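You operate a simulated robot arm through the tools that you are given. There is no shell and no other tool.

Carry out the task below with a simulated two-armed robot. There is one attempt and no reset: what you move stays moved.

JOB
Proof-load the teal cube on the platen to the aim on the card.
Fine: the load test card; zero the load, jog up to a touch of 0.2 kN (within 0.05), set the dial knob, high pressure, run; wait for the end.

Only the result counts: the job must be done as asked and must still hold three seconds after the hand-in. Knocking over, shifting, dropping, spilling or breaking anything else fails it.

ROBOT AND FRAMES
Two 7-joint arms with fingered hands on one trunk that stands fixed in place. Base frame: the origin is at the foot of the trunk, x ahead of it, y to its left, z up. Lengths are in mm, angles in degrees, forces in N, time in s.
The left shoulder is at [70, 153, 1122], the right one opposite. With the tool pointing down near the work surface each hand reaches from about 100 to 840 mm from the base axis, measured 20 degrees to its own side. Payload 3.9 kg a hand.
The TCP of each hand is the grasp point between the finger pads, 30 mm short of the fingertips. In the tool frame z runs along the fingers and y along their closing line. The gripper opens to 104 mm. The gripper's body begins 35 mm behind the TCP. The gripper is a hand of 4 fingers: y runs from the thumb to the fingers, the wrist lies at [-17, -104, -178] in the tool frame.
Orientation is that of the tool frame in the base frame, as a unit quaternion [x, y, z, w]. With the fingers straight down and the wrist toward the robot, the tool's x, y and z point along [0, 1, 0], [1, 0, 0] and [0, 0, -1] of the base frame.

CONTROLS
- The arms move only by the tool jog_arm. It takes "left_deltas", "right_deltas" or both (then of equal length, played together; a hand with none holds still); each is a list of rows, each a list of 2 entries, a list of its own where there are three numbers: the shift along the tool's x, y, z in units of 400 mm (1.0 is 400 mm), then the turn, a rotation vector about the tool's x, y, z in units of 120 degrees (1.0 is 120 degrees). In form: [[[tx, ty, tz], [wx, wy, wz]], ...]. A call has 1 to 20 rows; each row is the pose to reach, as a shift and turn from the pose commanded when the call began, along the tool's axes at that moment. A call with a number of a shift or a turn outside -1 to 1 is refused whole. A row lasts 0.2 s, in which the tool goes at most 50 mm and 8.6 degrees; a call with a longer step from one row to the next is refused whole. Where a pose cannot be reached the arm comes as near as it can. A force on the tool above 40 N (or 10 N above the force at the start of the call, whichever is more), or a blocked arm, ends the call early, and 0.2 s more pass. In this call time passes only in rows, and 0.2 s behind the last. The reply holds the time, the measured pose of the TCP, the force on the tool along the base axes, the opening and the grip force, in the units named above and with some noise, with the torque about the TCP (base axes, N m) and any sound that the robot's microphone picked up, and new pictures: "views" is both (left out), scene, wrist or none (wrist: the cameras of the hands that moved).
- Cameras (640 x 400 px; columns grow to the right, rows downward): "scene" is now at [131.2, -43.9, 1369.3]; the picture's right is [-0.47, -0.88, -0.00], its down [-0.36, 0.19, -0.91] and it looks along [0.81, -0.43, -0.41] (base axes); focal length 327 px, centre (320, 200). "left" rides on the left gripper at [-66, -90, -126] in its tool frame; the picture's right is [-0.78, -0.30, 0.56], its down [0.57, -0.70, 0.42] and it looks along [0.26, 0.65, 0.71] (tool axes); focal length 275 px, centre (320, 200). "right" rides on the right gripper at [66, -90, -126] in its tool frame; the picture's right is [-0.78, 0.30, -0.56], its down [-0.57, -0.70, 0.42] and it looks along [-0.27, 0.65, 0.71] (tool axes); focal length 275 px, centre (320, 200).
- lift_body(by): slides the trunk up (or, below 0, down) by that many mm; the arms and the scene camera ride with it, the base frame stays. It gives what a move gives, with no picture.
- move_fingers(index, middle, ring, thumb_bend, thumb_turn, hand): sets how far each is bent, from 0 (flat) to 1 (curled in); at 0.3 the hand is open as for a grip, at 0.7 the pads meet at the TCP. One left out holds its place. A second passes; each finger stops where it meets its share of the squeeze, and holds until it gets a number again. It is the only way to open and close the hand. It gives what a move gives, with no picture; readings hold the bend of each and the force on the fingers (four entries, about 0 where the hand has none), thumb and palm. thumb_turn goes from beside the hand (0) to across from the fingers (1), as for a grip.
- head_to(pan, tilt): turns the head with the scene camera to pan (to the left, within 86 degrees either way) and tilt (down, from -29 to 69), counted from straight ahead of the robot. It gives what a move gives, and a new picture of the scene camera.
- locate(camera, pixels): for up to 12 pixels [column, row] of the newest picture of that camera ("zoom" is the newest enlarged one), the place [x, y, z] in the base frame of the surface seen there, good to about 2 mm. The clock stands still meanwhile.
- close_up(camera, box): a new picture of the part [left, top, right, bottom] of that camera's present view, enlarged. The clock stands still meanwhile.
- hand_in(): hands the job in; it is judged then, once.

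Leave the grippers open and the arms clear of the work at the hand-in unless told otherwise.

The tools are called after "Request:" by a JSON object that holds its "method" and its "body". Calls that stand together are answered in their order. jog_arm: Moves the arms, as the interface text tells. Its arguments: {"type":"object","properties":{"left_deltas":{"type":"array","items":{"type":"array"}},"right_deltas":{"type":"array","items":{"type":"array"}},"views":{"type":"string","enum":["both","scene","wrist","none"]}},"required":[]} The other tools are called the same way: lift_body (by) slides the trunk up or down; move_fingers (index, middle, ring, thumb_bend, thumb_turn, hand) moves the fingers one by one; head_to (pan, tilt) turns the head that bears the scene camera; locate (camera, pixels) gives the place of the surface under pixels of a picture; close_up (camera, box) takes an enlarged picture of a part of a camera's view; hand_in () hands the job in.

At the start:

```text
time: 0.0
left_ee_pos: [571.0, -29.3, 1185.1]
left_orientation: [0.708, 0.707, 0.0, 0.0]
left_contact_force: [0.1, 0.5, -0.3]
left_moment: [0.0, 0.04, -0.01]
left_opening: 103.9
left_finger_force: 0.0
left_shape: jaw
left_bend: [0.3, 0.3, 0.3, 0.3, 0.97]
left_finger forces: [0.1, 0.0, 0.0, 0.0, 0.1, 0.0]
right_ee_pos: [392.0, -460.6, 1169.5]
right_orientation: [0.708, 0.707, -0.001, 0.0]
right_contact_force: [0.2, -0.1, 0.0]
right_moment: [0.01, -0.03, 0.02]
right_opening: 103.8
right_finger_force: 0.1
right_shape: jaw
right_bend: [0.3, 0.3, 0.3, 0.3, 0.97]
right_finger forces: [0.0, 0.1, 0.1, 0.1, 0.0, 0.1]
trunk travel left (down, up): [-575.0, 365.0]
head pan, tilt: [-28.1, 24.0]
```

scene: 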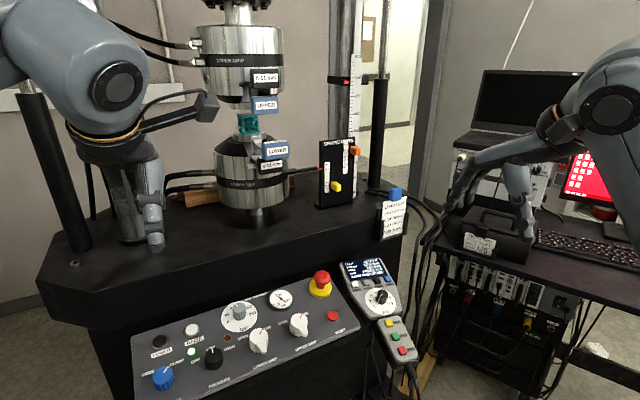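
right: 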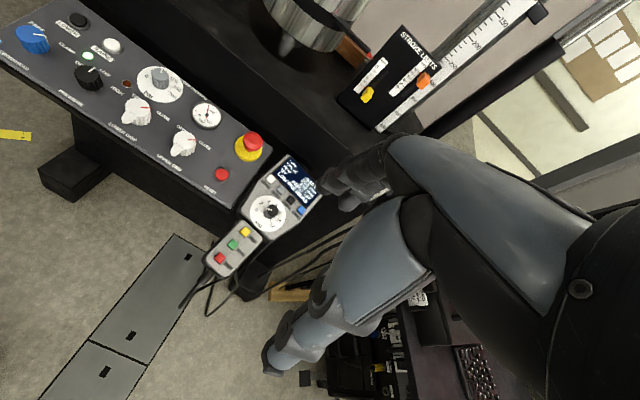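
left: 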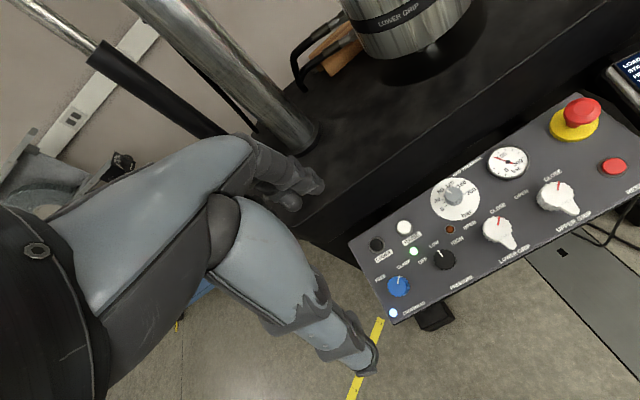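

I see a test machine with a control panel, a handset with a display and a card hanging near (393,215). I'll enlarge the card, the panel, the handset and the specimen area first.

Request:
{"method": "close_up", "body": {"camera": "scene", "box": [370, 180, 420, 245]}}

Request:
{"method": "close_up", "body": {"camera": "scene", "box": [130, 260, 370, 400]}}

Request:
{"method": "close_up", "body": {"camera": "scene", "box": [330, 250, 430, 375]}}

Request:
{"method": "close_up", "body": {"camera": "scene", "box": [190, 50, 380, 220]}}

Request:
{"method": "close_up", "body": {"camera": "right", "box": [190, 130, 350, 290]}}

Request:
{"method": "close_up", "body": {"camera": "left", "box": [340, 80, 640, 330]}}

```text
6.15 times, centred on (395, 212) of scene
```

zoom: 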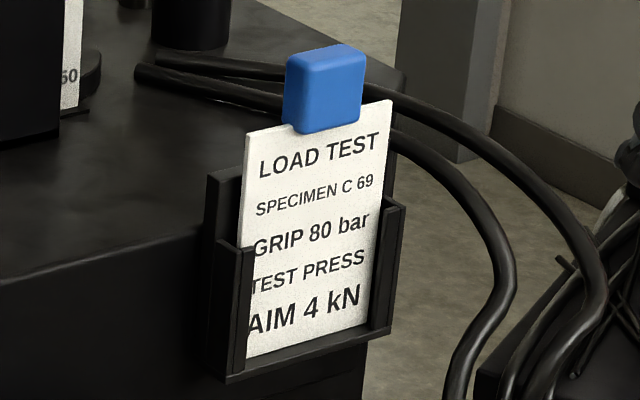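

```text
2.67 times, centred on (250, 330) of scene
```

zoom: 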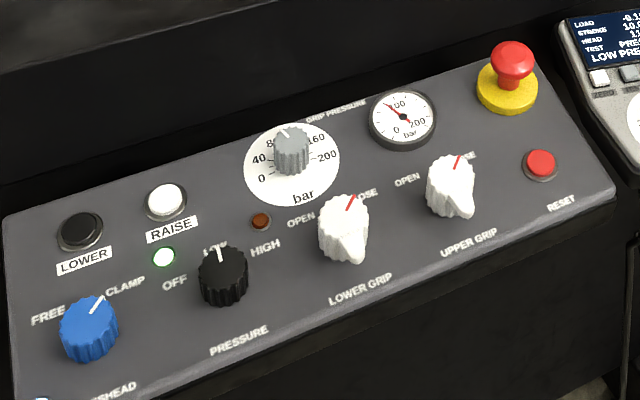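

```text
3.20 times, centred on (380, 312) of scene
```

zoom: 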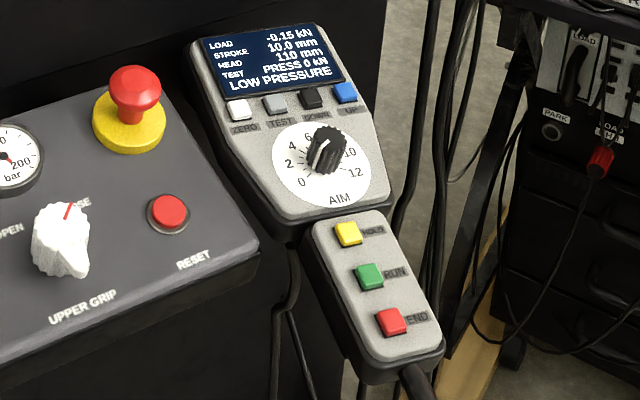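

```text
2.35 times, centred on (285, 135) of scene
```

zoom: 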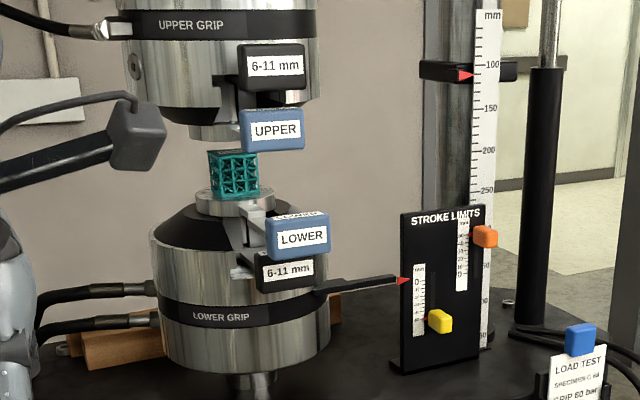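

```text
2.50 times, centred on (270, 210) of right
```

zoom: 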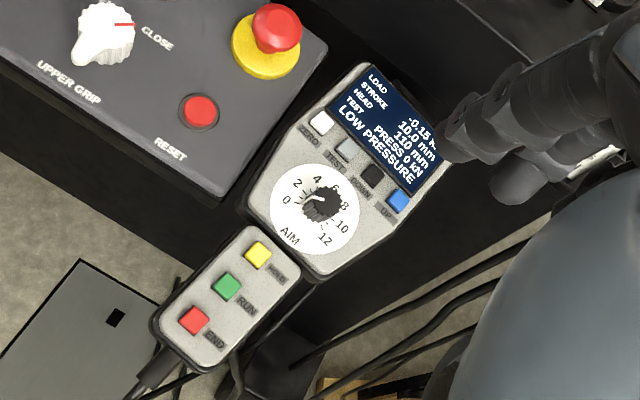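

```text
1.60 times, centred on (490, 205) of left
```

zoom: 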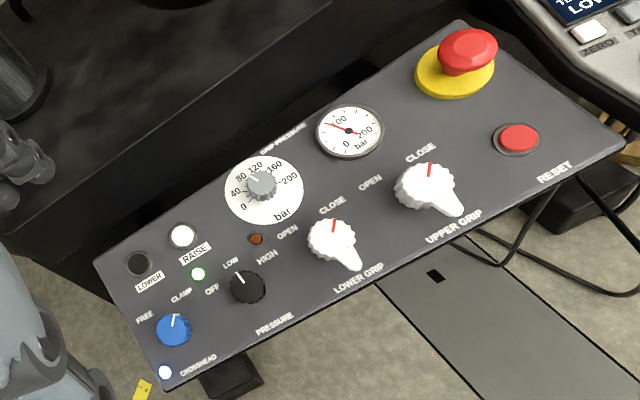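

The card reads: GRIP 80 bar, TEST PRESS, AIM 4 kN. The display says LOAD -0.15 kN, STROKE 10.0, HEAD 110, TEST PRESS 0 kN, LOW PRESSURE. I'll aim the head at the handset for more detail and check the limits.

Request:
{"method": "head_to", "body": {"pan": -32, "tilt": 38}}

Request:
{"method": "close_up", "body": {"camera": "scene", "box": [300, 20, 400, 120]}}

```text
time: 0.8
left_ee_pos: [572.3, -28.9, 1185.0]
left_orientation: [0.707, 0.708, -0.001, 0.0]
left_contact_force: [-0.1, -0.1, -0.5]
left_moment: [-0.03, -0.02, 0.01]
left_opening: 103.5
left_finger_force: 0.0
left_shape: jaw
left_bend: [0.3, 0.3, 0.3, 0.3, 0.97]
left_finger forces: [0.0, 0.1, 0.0, 0.0, 0.0, 0.0]
right_ee_pos: [394.0, -461.3, 1168.0]
right_orientation: [0.708, 0.706, 0.001, 0.0]
right_contact_force: [-0.7, -0.8, 0.6]
right_moment: [-0.01, 0.0, 0.0]
right_opening: 103.3
right_finger_force: 0.0
right_shape: jaw
right_bend: [0.3, 0.3, 0.3, 0.3, 0.97]
right_finger forces: [0.0, 0.1, 0.2, 0.0, 0.0, 0.0]
trunk travel left (down, up): [-575.0, 365.0]
head pan, tilt: [-32.0, 38.0]
```

scene: 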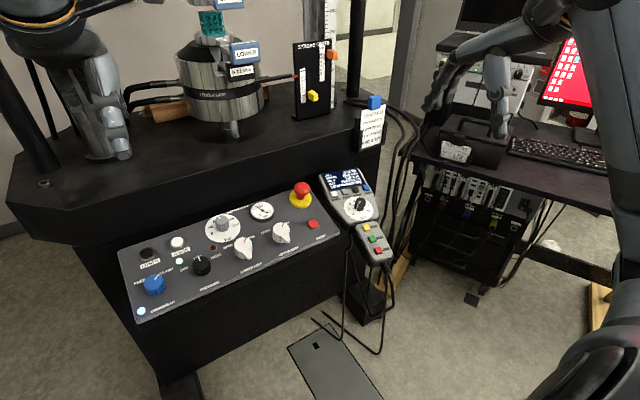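

```text
4.00 times, centred on (350, 70) of scene
```

zoom: 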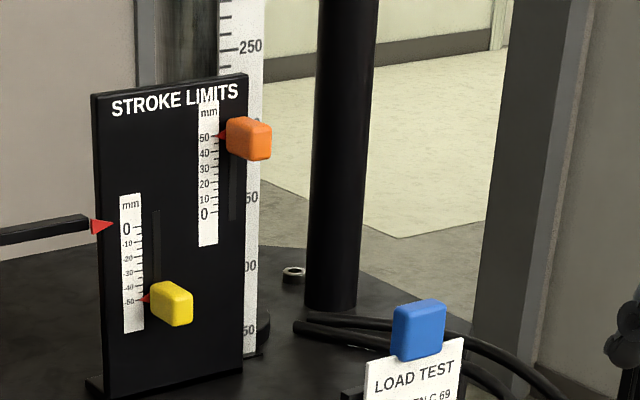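

Stroke limits are wide (orange at +50, yellow at -50). Now I enlarge the handset around (355,215) and the specimen.

Request:
{"method": "close_up", "body": {"camera": "scene", "box": [300, 160, 410, 270]}}

Request:
{"method": "close_up", "body": {"camera": "scene", "box": [310, 160, 390, 225]}}

```text
3.64 times, centred on (355, 215) of scene
```

zoom: 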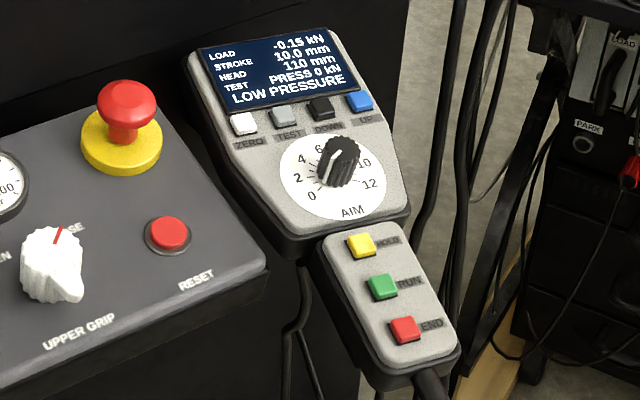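

```text
6.15 times, centred on (350, 192) of scene
```

zoom: 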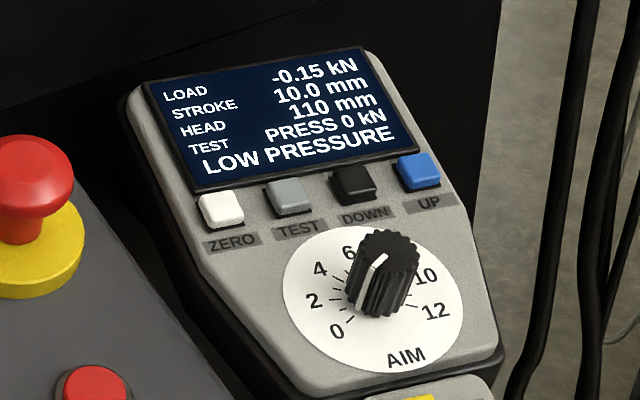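

The handset has ZERO, TEST, DOWN, UP keys over the AIM knob, which now points at 0. I'll locate the keys, the face and the knob in this zoom.

Request:
{"method": "locate", "body": {"camera": "zoom", "pixels": [[222, 205], [289, 190], [353, 180], [417, 166], [222, 260], [470, 235], [300, 375], [480, 350], [392, 243], [375, 268], [405, 357], [337, 331]]}}

Request:
{"method": "close_up", "body": {"camera": "scene", "box": [340, 210, 400, 270]}}

```text
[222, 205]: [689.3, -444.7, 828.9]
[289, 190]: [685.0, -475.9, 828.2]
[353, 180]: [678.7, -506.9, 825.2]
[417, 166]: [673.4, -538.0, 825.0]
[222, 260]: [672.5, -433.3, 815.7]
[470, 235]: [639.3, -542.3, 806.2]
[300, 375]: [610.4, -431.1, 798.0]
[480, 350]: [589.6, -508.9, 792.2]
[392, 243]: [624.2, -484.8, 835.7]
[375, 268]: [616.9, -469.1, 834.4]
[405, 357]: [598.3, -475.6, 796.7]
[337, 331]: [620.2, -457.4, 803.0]
```

```text
6.67 times, centred on (370, 240) of scene
```

zoom: 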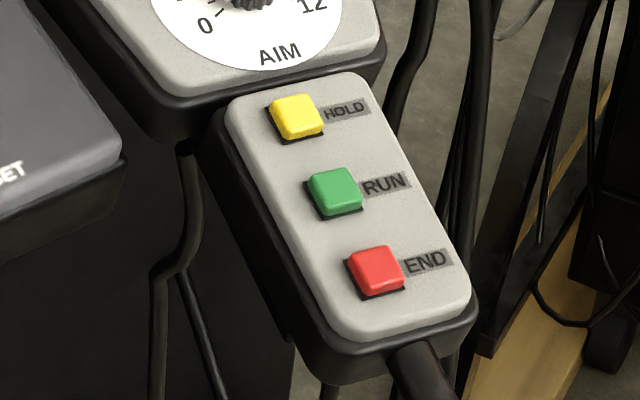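

Face plane tilts about 16° toward the robot. Now I locate HOLD/RUN/END keys and then check the panel and grip gauge.

Request:
{"method": "locate", "body": {"camera": "zoom", "pixels": [[297, 114], [336, 188], [376, 268], [260, 130], [300, 250], [440, 290], [345, 320]]}}

Request:
{"method": "close_up", "body": {"camera": "scene", "box": [200, 195, 290, 250]}}

Request:
{"method": "close_up", "body": {"camera": "scene", "box": [110, 215, 260, 325]}}

```text
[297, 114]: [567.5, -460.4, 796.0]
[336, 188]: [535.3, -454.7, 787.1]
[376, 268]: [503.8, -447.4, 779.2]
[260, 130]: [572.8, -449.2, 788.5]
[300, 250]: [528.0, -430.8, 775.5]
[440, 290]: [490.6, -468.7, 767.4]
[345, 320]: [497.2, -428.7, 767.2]
```

```text
7.11 times, centred on (245, 222) of scene
```

zoom: 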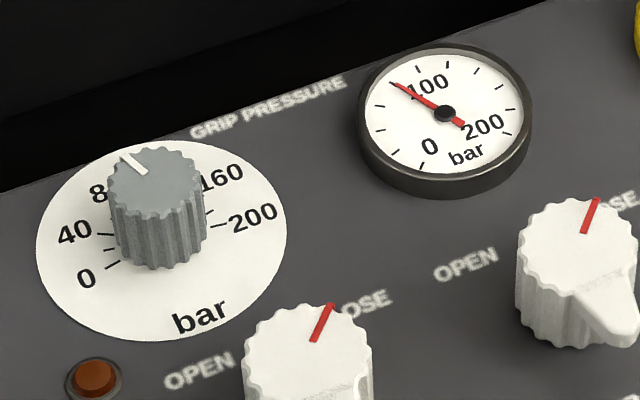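

```text
3.64 times, centred on (185, 270) of scene
```

zoom: 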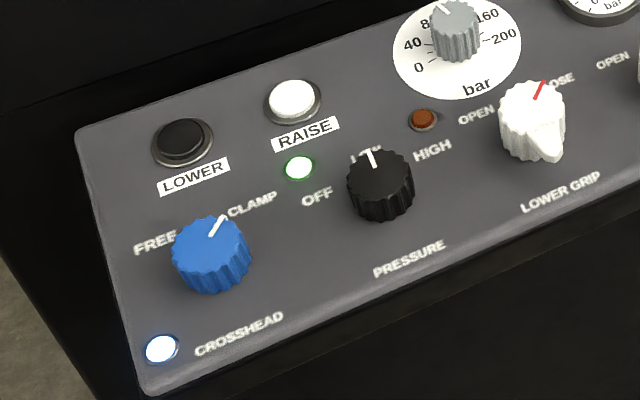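

The gauge needle sits near 80 bar as on the card, and the mode is PRESS. The pressure knob (380,185 in zoom) points at LOW. I'll locate it and panel points.

Request:
{"method": "locate", "body": {"camera": "zoom", "pixels": [[376, 165], [390, 185], [310, 240], [450, 200], [300, 320], [330, 170], [432, 150], [316, 198], [365, 155], [410, 165], [350, 190], [380, 212]]}}

Request:
{"method": "close_up", "body": {"camera": "scene", "box": [170, 0, 290, 80]}}

```text
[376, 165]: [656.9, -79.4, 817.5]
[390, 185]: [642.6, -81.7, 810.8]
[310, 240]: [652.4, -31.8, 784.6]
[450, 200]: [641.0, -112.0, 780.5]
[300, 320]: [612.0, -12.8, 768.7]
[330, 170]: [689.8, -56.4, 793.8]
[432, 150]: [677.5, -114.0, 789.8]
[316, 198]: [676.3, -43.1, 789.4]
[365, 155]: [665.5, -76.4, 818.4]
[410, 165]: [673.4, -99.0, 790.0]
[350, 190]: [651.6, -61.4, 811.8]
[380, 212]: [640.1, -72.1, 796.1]
```

```text
5.00 times, centred on (230, 40) of scene
```

zoom: 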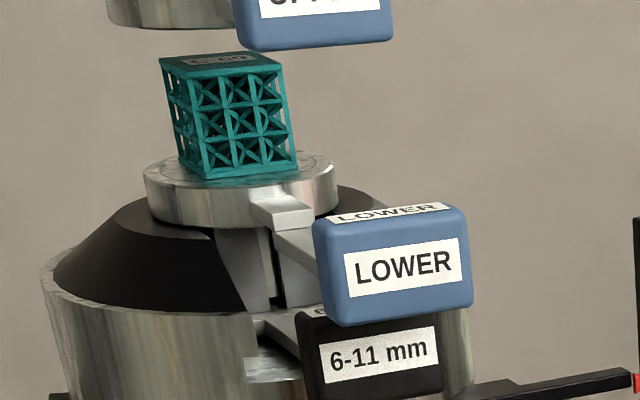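

The cube stands centred on the lower platen, with a gap to the upper one. Now I shape the right hand for pressing: index straight, others curled.

Request:
{"method": "move_fingers", "body": {"hand": "right", "index": 0.1, "middle": 1, "ring": 1, "thumb_bend": 1, "thumb_turn": 0.97}}

Request:
{"method": "close_up", "body": {"camera": "right", "box": [0, 0, 640, 400]}}

Request:
{"method": "head_to", "body": {"pan": -42, "tilt": 35}}

```text
time: 1.8
left_ee_pos: [571.6, -29.9, 1184.0]
left_orientation: [0.707, 0.707, 0.0, -0.001]
left_contact_force: [-0.2, 0.5, 0.5]
left_moment: [-0.01, 0.0, 0.01]
left_opening: 103.8
left_finger_force: 0.0
left_shape: jaw
left_bend: [0.3, 0.3, 0.3, 0.3, 0.97]
left_finger forces: [0.0, 0.1, 0.0, 0.1, 0.1, 0.1]
right_ee_pos: [393.4, -460.9, 1168.1]
right_orientation: [0.708, 0.706, 0.0, 0.0]
right_contact_force: [0.7, -0.2, -0.5]
right_moment: [0.0, 0.02, -0.01]
right_opening: 38.8
right_finger_force: 0.0
right_shape: fingers
right_bend: [0.1, 1.0, 1.0, 1.0, 1.0]
right_finger forces: [0.0, 0.0, 0.1, 0.0, 0.1, 0.0]
trunk travel left (down, up): [-575.0, 365.0]
head pan, tilt: [-32.0, 38.0]
```

```text
1.00 times, centred on (320, 200) of right (not enlarged: the box is as wide or as high as the picture)
```

zoom: 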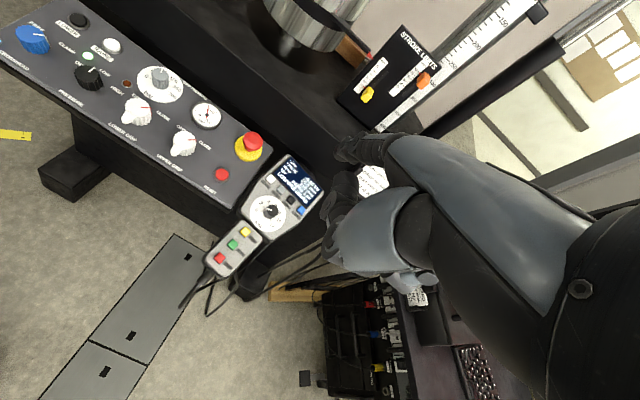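

```text
time: 2.5
left_ee_pos: [572.5, -30.0, 1185.2]
left_orientation: [0.707, 0.708, 0.0, 0.0]
left_contact_force: [-0.5, 1.1, 0.7]
left_moment: [-0.01, 0.0, 0.06]
left_opening: 103.9
left_finger_force: 0.1
left_shape: jaw
left_bend: [0.3, 0.3, 0.3, 0.3, 0.97]
left_finger forces: [0.0, 0.0, 0.1, 0.0, 0.0, 0.0]
right_ee_pos: [394.4, -461.5, 1167.4]
right_orientation: [0.707, 0.707, 0.0, 0.0]
right_contact_force: [-0.4, 0.8, 0.5]
right_moment: [-0.02, 0.01, 0.01]
right_opening: 38.8
right_finger_force: 0.1
right_shape: fingers
right_bend: [0.1, 1.0, 1.0, 1.0, 1.0]
right_finger forces: [0.1, 0.0, 0.0, 0.0, 0.0, 0.0]
trunk travel left (down, up): [-575.0, 365.0]
head pan, tilt: [-42.0, 35.0]
```

scene: 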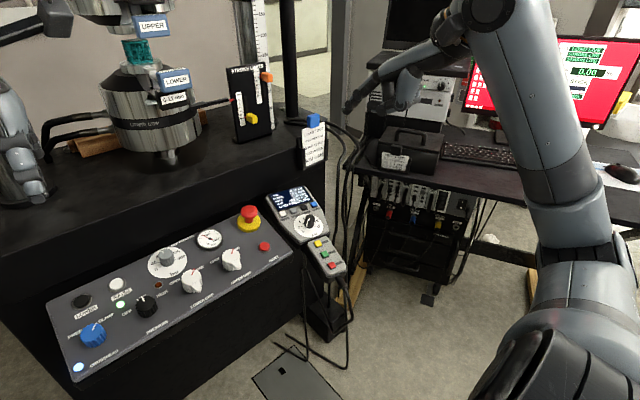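

I see the right hand around (340–480, 20–120). I'll enlarge it to find the index tip and its place.

Request:
{"method": "close_up", "body": {"camera": "scene", "box": [330, 0, 530, 125]}}

Request:
{"method": "close_up", "body": {"camera": "right", "box": [260, 110, 460, 310]}}

```text
3.20 times, centred on (430, 62) of scene
```

zoom: 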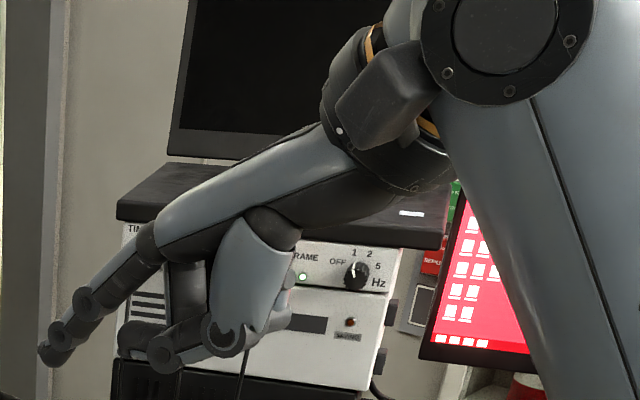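

```text
2.00 times, centred on (360, 210) of right
```

zoom: 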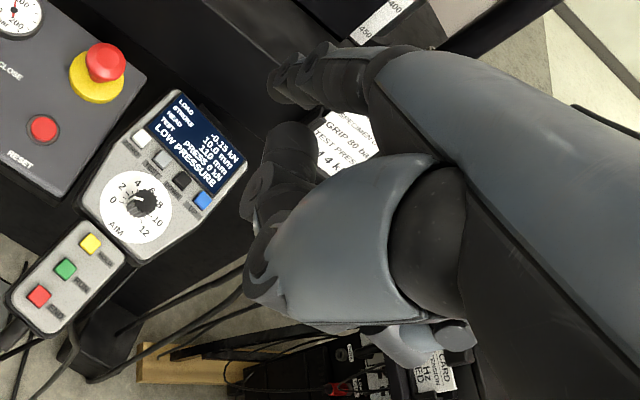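

I'll locate the index tip (about (272,95) in this zoom) and the curled knuckles.

Request:
{"method": "locate", "body": {"camera": "zoom", "pixels": [[270, 85], [278, 100], [300, 60], [288, 130], [255, 185], [250, 205], [262, 245], [250, 290], [350, 60], [330, 95]]}}

Request:
{"method": "locate", "body": {"camera": "scene", "pixels": [[345, 110], [348, 105], [357, 100], [381, 108], [372, 105], [400, 106]]}}

```text
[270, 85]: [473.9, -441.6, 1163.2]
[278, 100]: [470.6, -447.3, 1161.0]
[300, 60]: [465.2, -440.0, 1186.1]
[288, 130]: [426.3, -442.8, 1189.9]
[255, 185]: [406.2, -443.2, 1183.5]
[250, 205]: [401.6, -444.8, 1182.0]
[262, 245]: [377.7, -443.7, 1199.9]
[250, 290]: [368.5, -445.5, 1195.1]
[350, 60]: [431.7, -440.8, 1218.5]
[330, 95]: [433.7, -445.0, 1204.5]
```

```text
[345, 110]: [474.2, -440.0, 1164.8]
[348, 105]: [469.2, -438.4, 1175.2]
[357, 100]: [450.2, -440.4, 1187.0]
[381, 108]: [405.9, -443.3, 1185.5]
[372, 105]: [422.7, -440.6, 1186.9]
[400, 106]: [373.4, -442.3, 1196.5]
```

The index at bend 0.1 points forward more than down (tip about [474,-450,1160]). I'll bend it to 0.4 for a more downward tip and measure again.

Request:
{"method": "move_fingers", "body": {"hand": "right", "index": 0.4}}

Request:
{"method": "close_up", "body": {"camera": "scene", "box": [330, 0, 530, 125]}}

Request:
{"method": "close_up", "body": {"camera": "right", "box": [260, 110, 460, 310]}}

```text
time: 3.5
left_ee_pos: [572.0, -30.5, 1184.4]
left_orientation: [0.707, 0.708, 0.0, -0.001]
left_contact_force: [-0.5, 0.8, 0.5]
left_moment: [-0.02, 0.02, 0.0]
left_opening: 103.8
left_finger_force: 0.0
left_shape: jaw
left_bend: [0.3, 0.3, 0.3, 0.3, 0.97]
left_finger forces: [0.0, 0.0, 0.1, 0.0, 0.0, 0.0]
right_ee_pos: [394.6, -462.1, 1168.6]
right_orientation: [0.708, 0.706, 0.0, 0.0]
right_contact_force: [0.3, -0.4, 0.8]
right_moment: [0.04, -0.03, 0.02]
right_opening: 25.1
right_finger_force: 0.1
right_shape: fingers
right_bend: [0.33, 1.0, 1.0, 0.99, 1.0]
right_finger forces: [0.0, 0.0, 0.0, 0.0, 0.0, 0.0]
trunk travel left (down, up): [-575.0, 365.0]
head pan, tilt: [-42.0, 35.0]
```

```text
3.20 times, centred on (430, 62) of scene
```

zoom: 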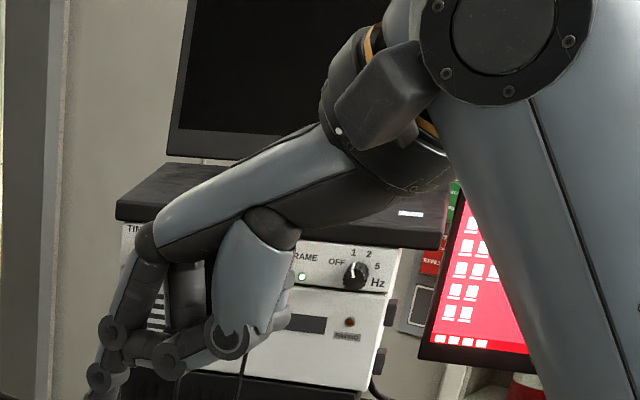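

```text
2.00 times, centred on (360, 210) of right
```

zoom: 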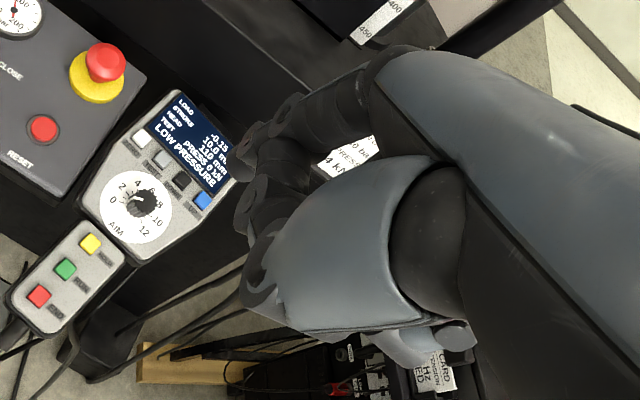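

The index stopped at 0.33, near the thumb. I'll turn the head to see the tip.

Request:
{"method": "head_to", "body": {"pan": -52, "tilt": 25}}

Request:
{"method": "close_up", "body": {"camera": "scene", "box": [240, 90, 440, 240]}}

```text
time: 4.2
left_ee_pos: [571.5, -30.0, 1185.6]
left_orientation: [0.707, 0.707, 0.001, 0.0]
left_contact_force: [0.1, 0.8, -0.4]
left_moment: [0.02, 0.03, 0.02]
left_opening: 103.8
left_finger_force: 0.1
left_shape: jaw
left_bend: [0.3, 0.3, 0.3, 0.3, 0.97]
left_finger forces: [0.0, 0.0, 0.1, 0.0, 0.0, 0.0]
right_ee_pos: [394.1, -461.4, 1168.5]
right_orientation: [0.708, 0.707, -0.001, -0.001]
right_contact_force: [0.6, -0.2, -0.4]
right_moment: [-0.01, 0.0, 0.02]
right_opening: 25.5
right_finger_force: 0.2
right_shape: fingers
right_bend: [0.33, 1.0, 1.0, 0.99, 1.0]
right_finger forces: [0.0, 0.0, 0.0, 0.1, 0.0, 0.0]
trunk travel left (down, up): [-575.0, 365.0]
head pan, tilt: [-52.0, 25.0]
```

scene: 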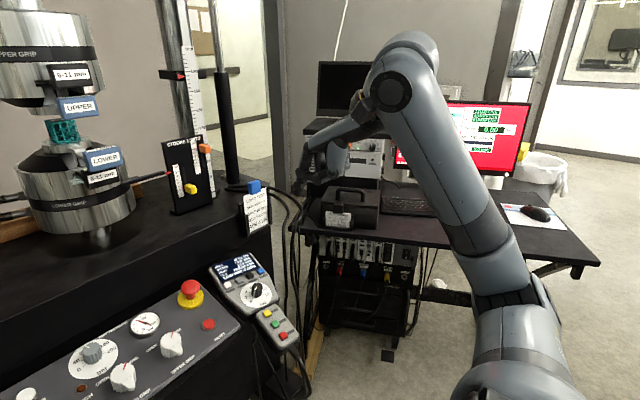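

```text
2.67 times, centred on (340, 165) of scene
```

zoom: 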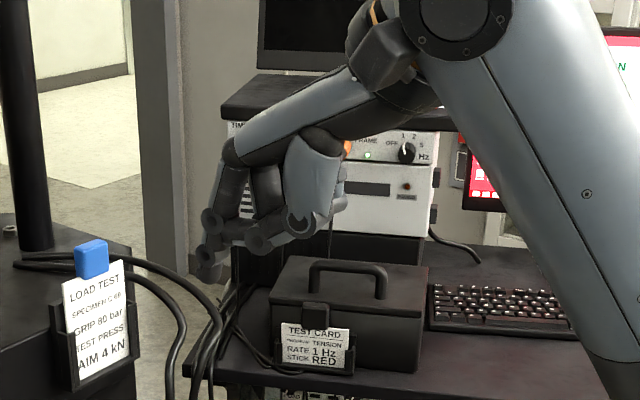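

The index tip shows near (205,275) in the zoom, thumb at (262,240). Locate them.

Request:
{"method": "locate", "body": {"camera": "zoom", "pixels": [[205, 278], [207, 270], [213, 255], [212, 220], [203, 262], [258, 243], [295, 222], [235, 200], [330, 210]]}}

```text
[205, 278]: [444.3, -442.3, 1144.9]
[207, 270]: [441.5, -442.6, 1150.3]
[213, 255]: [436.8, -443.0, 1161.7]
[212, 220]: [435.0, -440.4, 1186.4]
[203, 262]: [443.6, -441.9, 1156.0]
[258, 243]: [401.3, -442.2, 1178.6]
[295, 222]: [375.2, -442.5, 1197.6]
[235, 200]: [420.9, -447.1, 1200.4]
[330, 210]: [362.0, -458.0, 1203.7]
```

The tip sits about (+49 ahead, +10 left, 27 below) of the TCP. First I check where the e-stop is, since the hand will pass near it.

Request:
{"method": "locate", "body": {"camera": "scene", "pixels": [[190, 287], [190, 300], [208, 323], [258, 290], [232, 272], [258, 188]]}}

```text
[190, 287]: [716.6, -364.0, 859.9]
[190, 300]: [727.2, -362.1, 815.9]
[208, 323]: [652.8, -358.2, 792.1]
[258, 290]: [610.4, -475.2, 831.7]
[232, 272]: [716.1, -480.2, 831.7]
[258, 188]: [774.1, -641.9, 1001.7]
```

E-stop top is at [717,-364,860], clear of the path. Moving the right index tip to about 60 mm above ZERO.

Request:
{"method": "jog_arm", "body": {"right_deltas": [[[0.002, 0.068, 0.07], [0, 0, 0]], [[0.004, 0.137, 0.139], [0, 0, 0]], [[0.006, 0.205, 0.209], [0, 0, 0]], [[0.008, 0.273, 0.279], [0, 0, 0]], [[0.01, 0.342, 0.349], [0, 0, 0]], [[0.012, 0.41, 0.418], [0, 0, 0]], [[0.014, 0.478, 0.488], [0, 0, 0]], [[0.016, 0.547, 0.558], [0, 0, 0]], [[0.0175, 0.615, 0.6275], [0, 0, 0]]], "views": "both"}}

Request:
{"method": "head_to", "body": {"pan": -38, "tilt": 36}}

```text
time: 6.2
left_ee_pos: [572.5, -29.9, 1183.9]
left_orientation: [0.707, 0.707, -0.001, 0.0]
left_contact_force: [-0.5, 0.9, 0.2]
left_moment: [0.01, -0.03, -0.03]
left_opening: 103.7
left_finger_force: 0.1
left_shape: jaw
left_bend: [0.3, 0.3, 0.3, 0.3, 0.97]
left_finger forces: [0.0, 0.0, 0.0, 0.1, 0.1, 0.1]
right_ee_pos: [641.7, -453.7, 917.3]
right_orientation: [0.707, 0.707, -0.001, -0.001]
right_contact_force: [0.4, -0.2, 0.4]
right_moment: [0.01, 0.01, -0.02]
right_opening: 25.0
right_finger_force: 0.0
right_shape: fingers
right_bend: [0.33, 1.0, 1.0, 0.99, 0.99]
right_finger forces: [0.1, 0.0, 0.1, 0.0, 0.1, 0.0]
trunk travel left (down, up): [-575.0, 365.0]
head pan, tilt: [-52.0, 25.0]
```

scene: 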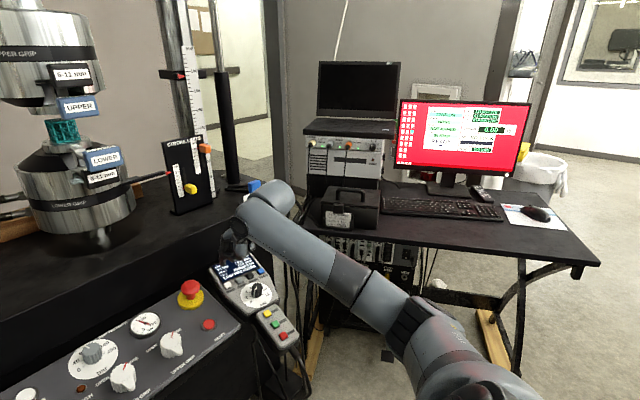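
right: 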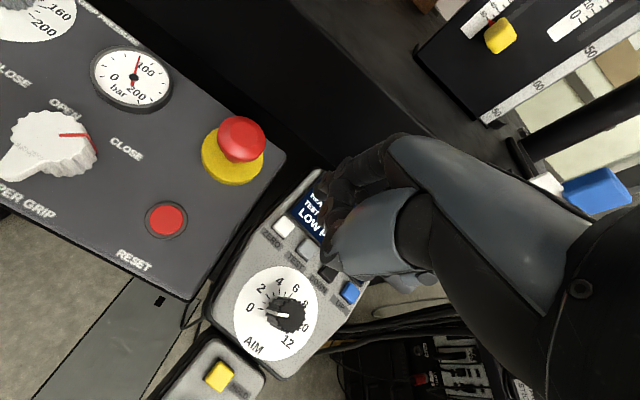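

```text
time: 7.0
left_ee_pos: [571.8, -31.0, 1185.4]
left_orientation: [0.707, 0.707, 0.0, 0.001]
left_contact_force: [0.7, -0.3, -0.1]
left_moment: [-0.01, -0.02, -0.02]
left_opening: 103.9
left_finger_force: 0.0
left_shape: jaw
left_bend: [0.3, 0.3, 0.3, 0.3, 0.97]
left_finger forces: [0.1, 0.0, 0.0, 0.0, 0.0, 0.0]
right_ee_pos: [640.0, -454.5, 918.1]
right_orientation: [0.708, 0.707, 0.0, 0.0]
right_contact_force: [-0.2, -0.3, 0.6]
right_moment: [0.01, -0.01, -0.02]
right_opening: 25.4
right_finger_force: 0.2
right_shape: fingers
right_bend: [0.33, 1.0, 1.0, 0.99, 0.99]
right_finger forces: [0.1, 0.0, 0.0, 0.0, 0.1, 0.0]
trunk travel left (down, up): [-575.0, 365.0]
head pan, tilt: [-38.0, 36.0]
```

scene: 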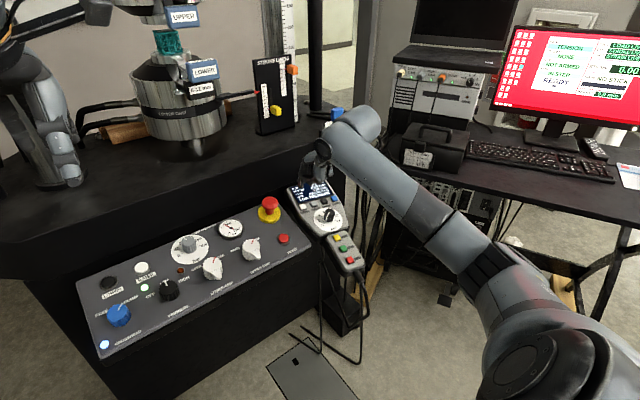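

The hand hovers at the handset. I enlarge to see the tip relative to ZERO.

Request:
{"method": "close_up", "body": {"camera": "scene", "box": [270, 130, 370, 240]}}

Request:
{"method": "close_up", "body": {"camera": "right", "box": [240, 120, 440, 320]}}

```text
3.64 times, centred on (320, 185) of scene
```

zoom: 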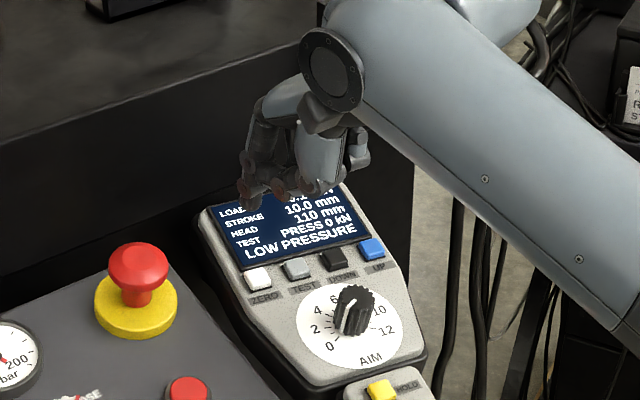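

```text
2.00 times, centred on (340, 220) of right
```

zoom: 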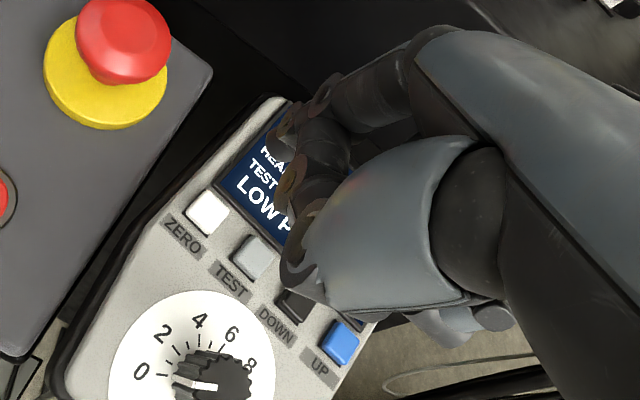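

I locate the tip (around (247,203) in scene zoom). I need the scene zoom again as the newest.

Request:
{"method": "close_up", "body": {"camera": "scene", "box": [295, 145, 345, 205]}}

```text
6.67 times, centred on (320, 175) of scene
```

zoom: 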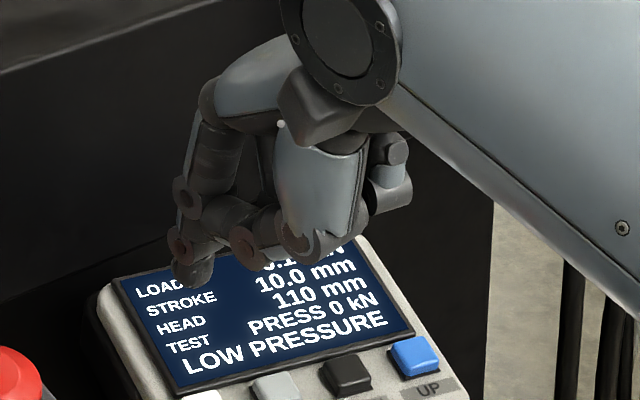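

Request:
{"method": "locate", "body": {"camera": "zoom", "pixels": [[176, 275], [188, 283], [200, 278], [208, 266], [180, 262], [192, 265], [180, 245], [243, 240], [265, 263], [305, 250]]}}

```text
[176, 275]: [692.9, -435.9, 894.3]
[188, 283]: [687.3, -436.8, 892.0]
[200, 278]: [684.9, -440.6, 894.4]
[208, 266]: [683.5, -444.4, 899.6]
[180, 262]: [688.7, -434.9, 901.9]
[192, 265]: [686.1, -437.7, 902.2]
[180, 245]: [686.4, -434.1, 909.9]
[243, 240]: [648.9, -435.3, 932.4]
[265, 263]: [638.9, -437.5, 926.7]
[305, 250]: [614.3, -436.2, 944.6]
```

The tip bottom is near [689,-442,891], right over ZERO ([689,-445,829]). I go down 50 mm and look.

Request:
{"method": "jog_arm", "body": {"right_deltas": [[[-0.004, 0, 0.0625], [0, 0, 0]], [[-0.007, 0, 0.125], [0, 0, 0]]], "views": "wrist"}}

Request:
{"method": "close_up", "body": {"camera": "scene", "box": [295, 155, 345, 215]}}

```text
time: 7.6
left_ee_pos: [570.5, -30.7, 1185.1]
left_orientation: [0.707, 0.707, 0.0, 0.0]
left_contact_force: [-0.6, 0.5, 0.6]
left_moment: [0.01, -0.03, -0.01]
left_opening: 103.8
left_finger_force: 0.1
left_shape: jaw
left_bend: [0.3, 0.3, 0.3, 0.3, 0.97]
left_finger forces: [0.0, 0.0, 0.1, 0.0, 0.0, 0.0]
right_ee_pos: [641.9, -457.3, 867.3]
right_orientation: [0.707, 0.707, 0.0, 0.0]
right_contact_force: [-0.1, -0.7, -0.6]
right_moment: [0.03, -0.04, 0.01]
right_opening: 25.2
right_finger_force: 0.1
right_shape: fingers
right_bend: [0.33, 1.0, 1.0, 0.99, 0.99]
right_finger forces: [0.0, 0.1, 0.0, 0.0, 0.1, 0.0]
trunk travel left (down, up): [-575.0, 365.0]
head pan, tilt: [-38.0, 36.0]
```

right: 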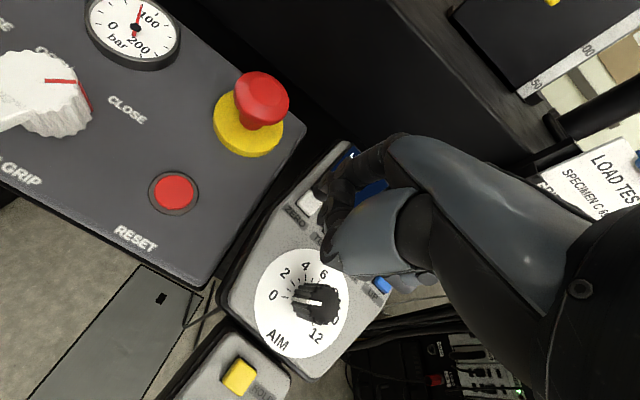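

```text
6.67 times, centred on (320, 185) of scene
```

zoom: 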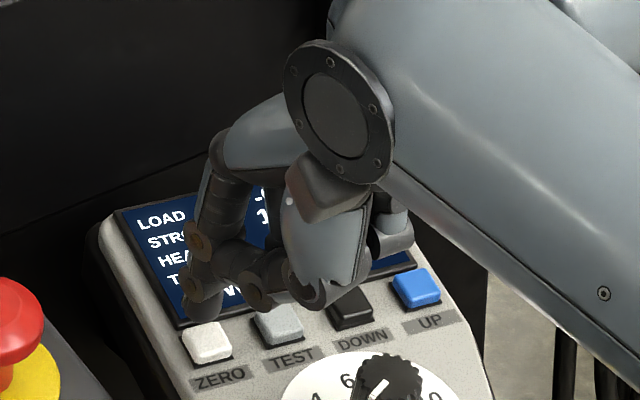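

The tip is just above and behind ZERO in view; I locate both.

Request:
{"method": "locate", "body": {"camera": "zoom", "pixels": [[192, 312], [203, 318], [216, 312], [190, 332], [207, 345], [225, 338], [205, 330], [265, 318], [300, 322]]}}

```text
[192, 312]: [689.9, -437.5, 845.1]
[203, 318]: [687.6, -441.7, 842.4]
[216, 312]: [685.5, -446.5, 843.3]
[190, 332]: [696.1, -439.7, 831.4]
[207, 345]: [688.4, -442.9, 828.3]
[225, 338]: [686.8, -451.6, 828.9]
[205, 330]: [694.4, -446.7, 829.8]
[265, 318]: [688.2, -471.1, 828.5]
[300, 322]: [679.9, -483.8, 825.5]
```

Tip bottom at z≈841, button top at 829. I press down in small rows to 16 mm, then back up.

Request:
{"method": "jog_arm", "body": {"right_deltas": [[[0, 0.003, 0.02], [0, 0, 0]], [[0, 0.004, 0.03], [0, 0, 0]], [[0, 0.004, 0.035], [0, 0, 0]]], "views": "none"}}

Request:
{"method": "close_up", "body": {"camera": "scene", "box": [295, 155, 345, 215]}}

```text
time: 8.4
left_ee_pos: [570.1, -31.2, 1185.3]
left_orientation: [0.708, 0.707, 0.0, 0.0]
left_contact_force: [-0.2, -0.2, -0.7]
left_moment: [-0.03, 0.01, -0.04]
left_opening: 103.6
left_finger_force: 0.0
left_shape: jaw
left_bend: [0.3, 0.3, 0.3, 0.3, 0.97]
left_finger forces: [0.1, 0.0, 0.0, 0.0, 0.0, 0.0]
right_ee_pos: [642.2, -456.9, 854.2]
right_orientation: [0.707, 0.707, 0.001, 0.001]
right_contact_force: [-0.7, 0.1, 6.9]
right_moment: [0.1, -0.37, -0.04]
right_opening: 25.4
right_finger_force: 3.8
right_shape: fingers
right_bend: [0.33, 1.0, 1.0, 0.99, 0.99]
right_finger forces: [6.9, 0.0, 0.1, 0.0, 0.0, 0.1]
trunk travel left (down, up): [-575.0, 365.0]
head pan, tilt: [-38.0, 36.0]
heard: click
```

```text
6.67 times, centred on (320, 185) of scene
```

zoom: 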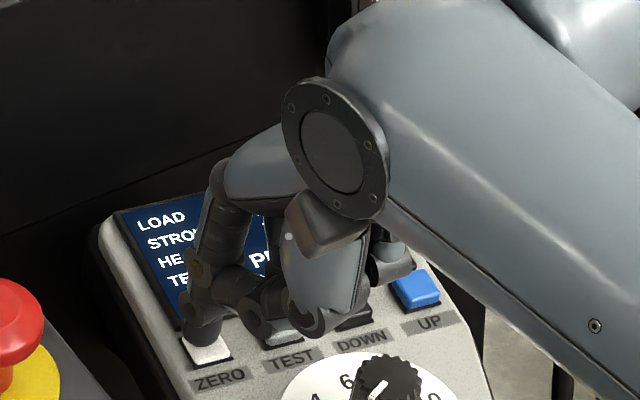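

A click was heard with 6.9 N on the index. I lift off 45 mm and read the display.

Request:
{"method": "jog_arm", "body": {"right_deltas": [[[0, 0, -0.05], [0, 0, 0]], [[0, 0, -0.11], [0, 0, 0]]], "views": "none"}}

Request:
{"method": "close_up", "body": {"camera": "scene", "box": [280, 165, 350, 235]}}

Request:
{"method": "close_up", "body": {"camera": "right", "box": [220, 100, 440, 300]}}

```text
time: 9.0
left_ee_pos: [571.7, -29.3, 1185.5]
left_orientation: [0.707, 0.707, 0.0, 0.0]
left_contact_force: [0.1, -0.5, 0.2]
left_moment: [0.01, -0.02, 0.01]
left_opening: 103.8
left_finger_force: 0.0
left_shape: jaw
left_bend: [0.3, 0.3, 0.3, 0.3, 0.97]
left_finger forces: [0.0, 0.0, 0.0, 0.1, 0.0, 0.1]
right_ee_pos: [640.8, -457.4, 895.5]
right_orientation: [0.707, 0.707, 0.0, 0.0]
right_contact_force: [-0.1, 0.3, 0.1]
right_moment: [-0.03, 0.01, -0.02]
right_opening: 25.2
right_finger_force: 0.1
right_shape: fingers
right_bend: [0.33, 1.0, 1.0, 0.99, 0.99]
right_finger forces: [0.1, 0.1, 0.0, 0.1, 0.1, 0.1]
trunk travel left (down, up): [-575.0, 365.0]
head pan, tilt: [-38.0, 36.0]
```

```text
5.71 times, centred on (315, 200) of scene
```

zoom: 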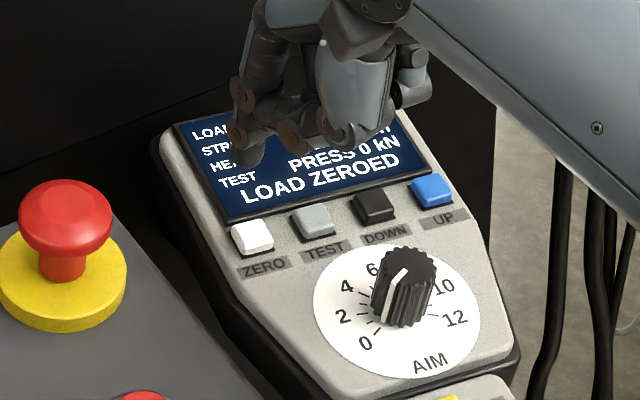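

```text
2.00 times, centred on (330, 200) of right
```

zoom: 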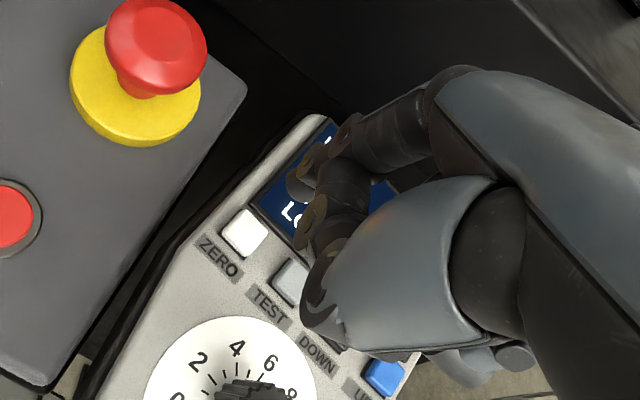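

The display says LOAD ZEROED. Next I shift over the UP key: 93 mm to the right and 16 mm back at this height.

Request:
{"method": "jog_arm", "body": {"right_deltas": [[[-0.078, -0.013, 0], [0, 0, 0]], [[-0.156, -0.027, 0], [0, 0, 0]], [[-0.234, -0.039, 0], [0, 0, 0]]], "views": "wrist"}}

Request:
{"method": "close_up", "body": {"camera": "scene", "box": [280, 165, 350, 235]}}

```text
time: 9.8
left_ee_pos: [570.7, -30.4, 1184.4]
left_orientation: [0.708, 0.707, 0.0, -0.001]
left_contact_force: [0.2, 0.0, 0.3]
left_moment: [0.01, 0.01, 0.01]
left_opening: 103.6
left_finger_force: 0.1
left_shape: jaw
left_bend: [0.3, 0.3, 0.3, 0.3, 0.97]
left_finger forces: [0.0, 0.0, 0.0, 0.1, 0.0, 0.0]
right_ee_pos: [626.1, -551.0, 896.7]
right_orientation: [0.707, 0.708, 0.0, -0.001]
right_contact_force: [-0.1, 0.3, 0.0]
right_moment: [0.02, -0.01, 0.0]
right_opening: 25.0
right_finger_force: 0.0
right_shape: fingers
right_bend: [0.33, 1.0, 1.0, 0.99, 0.99]
right_finger forces: [0.0, 0.0, 0.0, 0.0, 0.0, 0.1]
trunk travel left (down, up): [-575.0, 365.0]
head pan, tilt: [-38.0, 36.0]
```

right: 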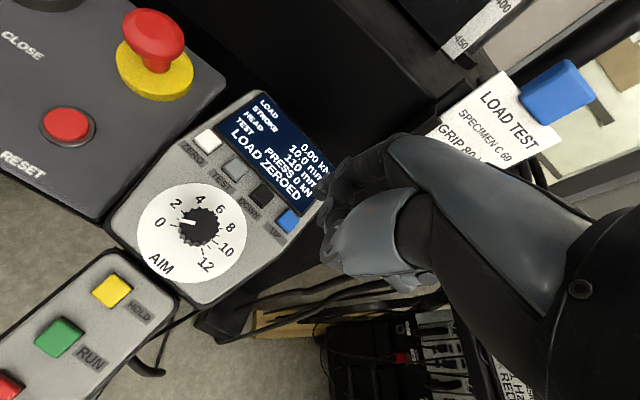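

```text
5.71 times, centred on (315, 200) of scene
```

zoom: 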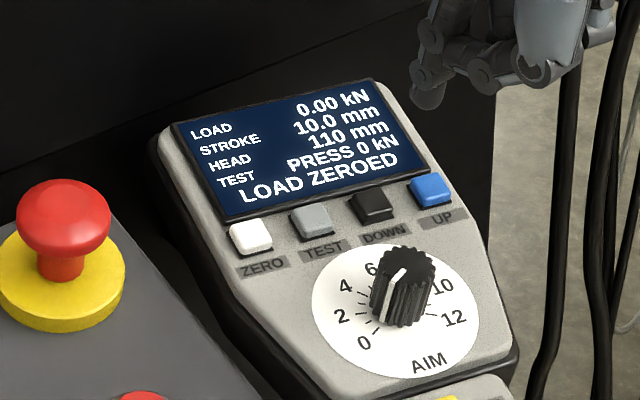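

Display shows LOAD 0.00 kN. The tip is at zoom (428,103), above UP at (430,188). I locate them.

Request:
{"method": "locate", "body": {"camera": "zoom", "pixels": [[420, 100], [428, 107], [438, 101], [420, 182], [430, 188], [442, 186], [432, 178]]}}

```text
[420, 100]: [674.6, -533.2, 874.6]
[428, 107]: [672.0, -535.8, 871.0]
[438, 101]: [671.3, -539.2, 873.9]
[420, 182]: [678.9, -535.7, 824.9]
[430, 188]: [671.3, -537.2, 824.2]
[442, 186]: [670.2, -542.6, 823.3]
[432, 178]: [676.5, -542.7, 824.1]
```

Aligned. I go down 40 mm, to about 5 mm above UP.

Request:
{"method": "jog_arm", "body": {"right_deltas": [[[-0.002, 0.003, 0.05], [0, 0, 0]], [[-0.003, 0.003, 0.1], [0, 0, 0]]], "views": "none"}}

Request:
{"method": "close_up", "body": {"camera": "scene", "box": [280, 165, 350, 235]}}

```text
time: 10.4
left_ee_pos: [571.4, -30.5, 1185.1]
left_orientation: [0.707, 0.707, 0.0, 0.0]
left_contact_force: [-0.2, 0.5, -0.9]
left_moment: [0.0, -0.01, -0.01]
left_opening: 103.5
left_finger_force: 0.0
left_shape: jaw
left_bend: [0.3, 0.3, 0.3, 0.3, 0.97]
left_finger forces: [0.0, 0.0, 0.0, 0.0, 0.0, 0.1]
right_ee_pos: [627.5, -552.0, 856.2]
right_orientation: [0.707, 0.707, 0.0, 0.0]
right_contact_force: [0.8, -0.1, 0.9]
right_moment: [-0.02, -0.01, 0.02]
right_opening: 25.2
right_finger_force: 0.5
right_shape: fingers
right_bend: [0.33, 1.0, 1.0, 0.99, 0.99]
right_finger forces: [0.4, 0.0, 0.1, 0.0, 0.0, 0.0]
trunk travel left (down, up): [-575.0, 365.0]
head pan, tilt: [-38.0, 36.0]
```

```text
5.71 times, centred on (315, 200) of scene
```

zoom: 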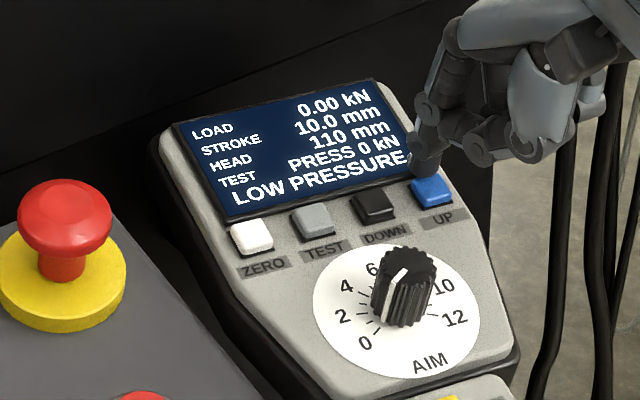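

The display reads LOW PRESSURE, 0.00 kN, and the tip just touches UP. I press 5 mm for one row, then release, to gauge the jog rate.

Request:
{"method": "jog_arm", "body": {"right_deltas": [[[0, -0.002, 0.012], [0, 0, 0]], [[0, -0.002, -0.005], [0, 0, 0]]], "views": "none"}}

Request:
{"method": "close_up", "body": {"camera": "scene", "box": [280, 165, 350, 235]}}

```text
time: 11.0
left_ee_pos: [572.1, -30.2, 1184.6]
left_orientation: [0.707, 0.707, 0.0, 0.0]
left_contact_force: [0.3, 0.4, 0.1]
left_moment: [0.02, 0.0, -0.01]
left_opening: 103.7
left_finger_force: 0.0
left_shape: jaw
left_bend: [0.3, 0.3, 0.3, 0.3, 0.97]
left_finger forces: [0.0, 0.1, 0.0, 0.1, 0.1, 0.0]
right_ee_pos: [626.6, -551.8, 857.3]
right_orientation: [0.707, 0.707, 0.0, -0.001]
right_contact_force: [0.6, -0.5, -1.9]
right_moment: [0.01, 0.0, -0.03]
right_opening: 24.9
right_finger_force: 0.0
right_shape: fingers
right_bend: [0.33, 1.0, 1.0, 0.99, 0.99]
right_finger forces: [0.0, 0.0, 0.0, 0.0, 0.0, 0.1]
trunk travel left (down, up): [-575.0, 365.0]
head pan, tilt: [-38.0, 36.0]
heard: click
```

```text
5.71 times, centred on (315, 200) of scene
```

zoom: 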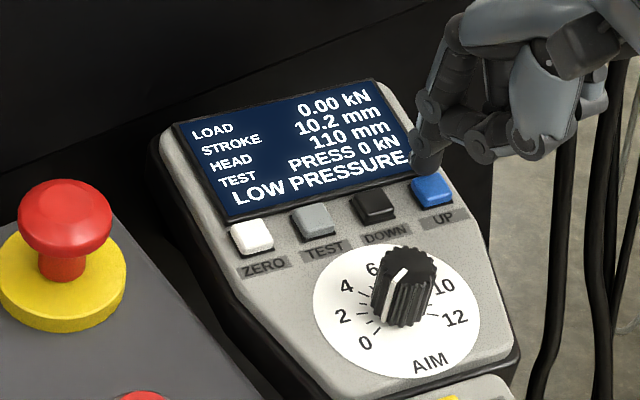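

One tap moved the stroke 10.0→10.2 mm. I look at the gap between the cube and the upper platen.

Request:
{"method": "close_up", "body": {"camera": "scene", "box": [120, 0, 220, 65]}}

```text
6.15 times, centred on (170, 32) of scene
```

zoom: 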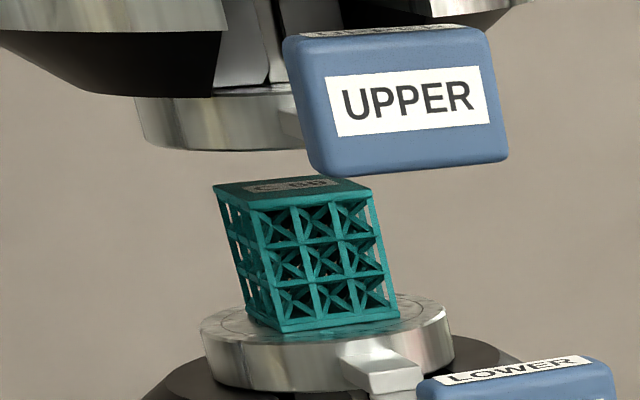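

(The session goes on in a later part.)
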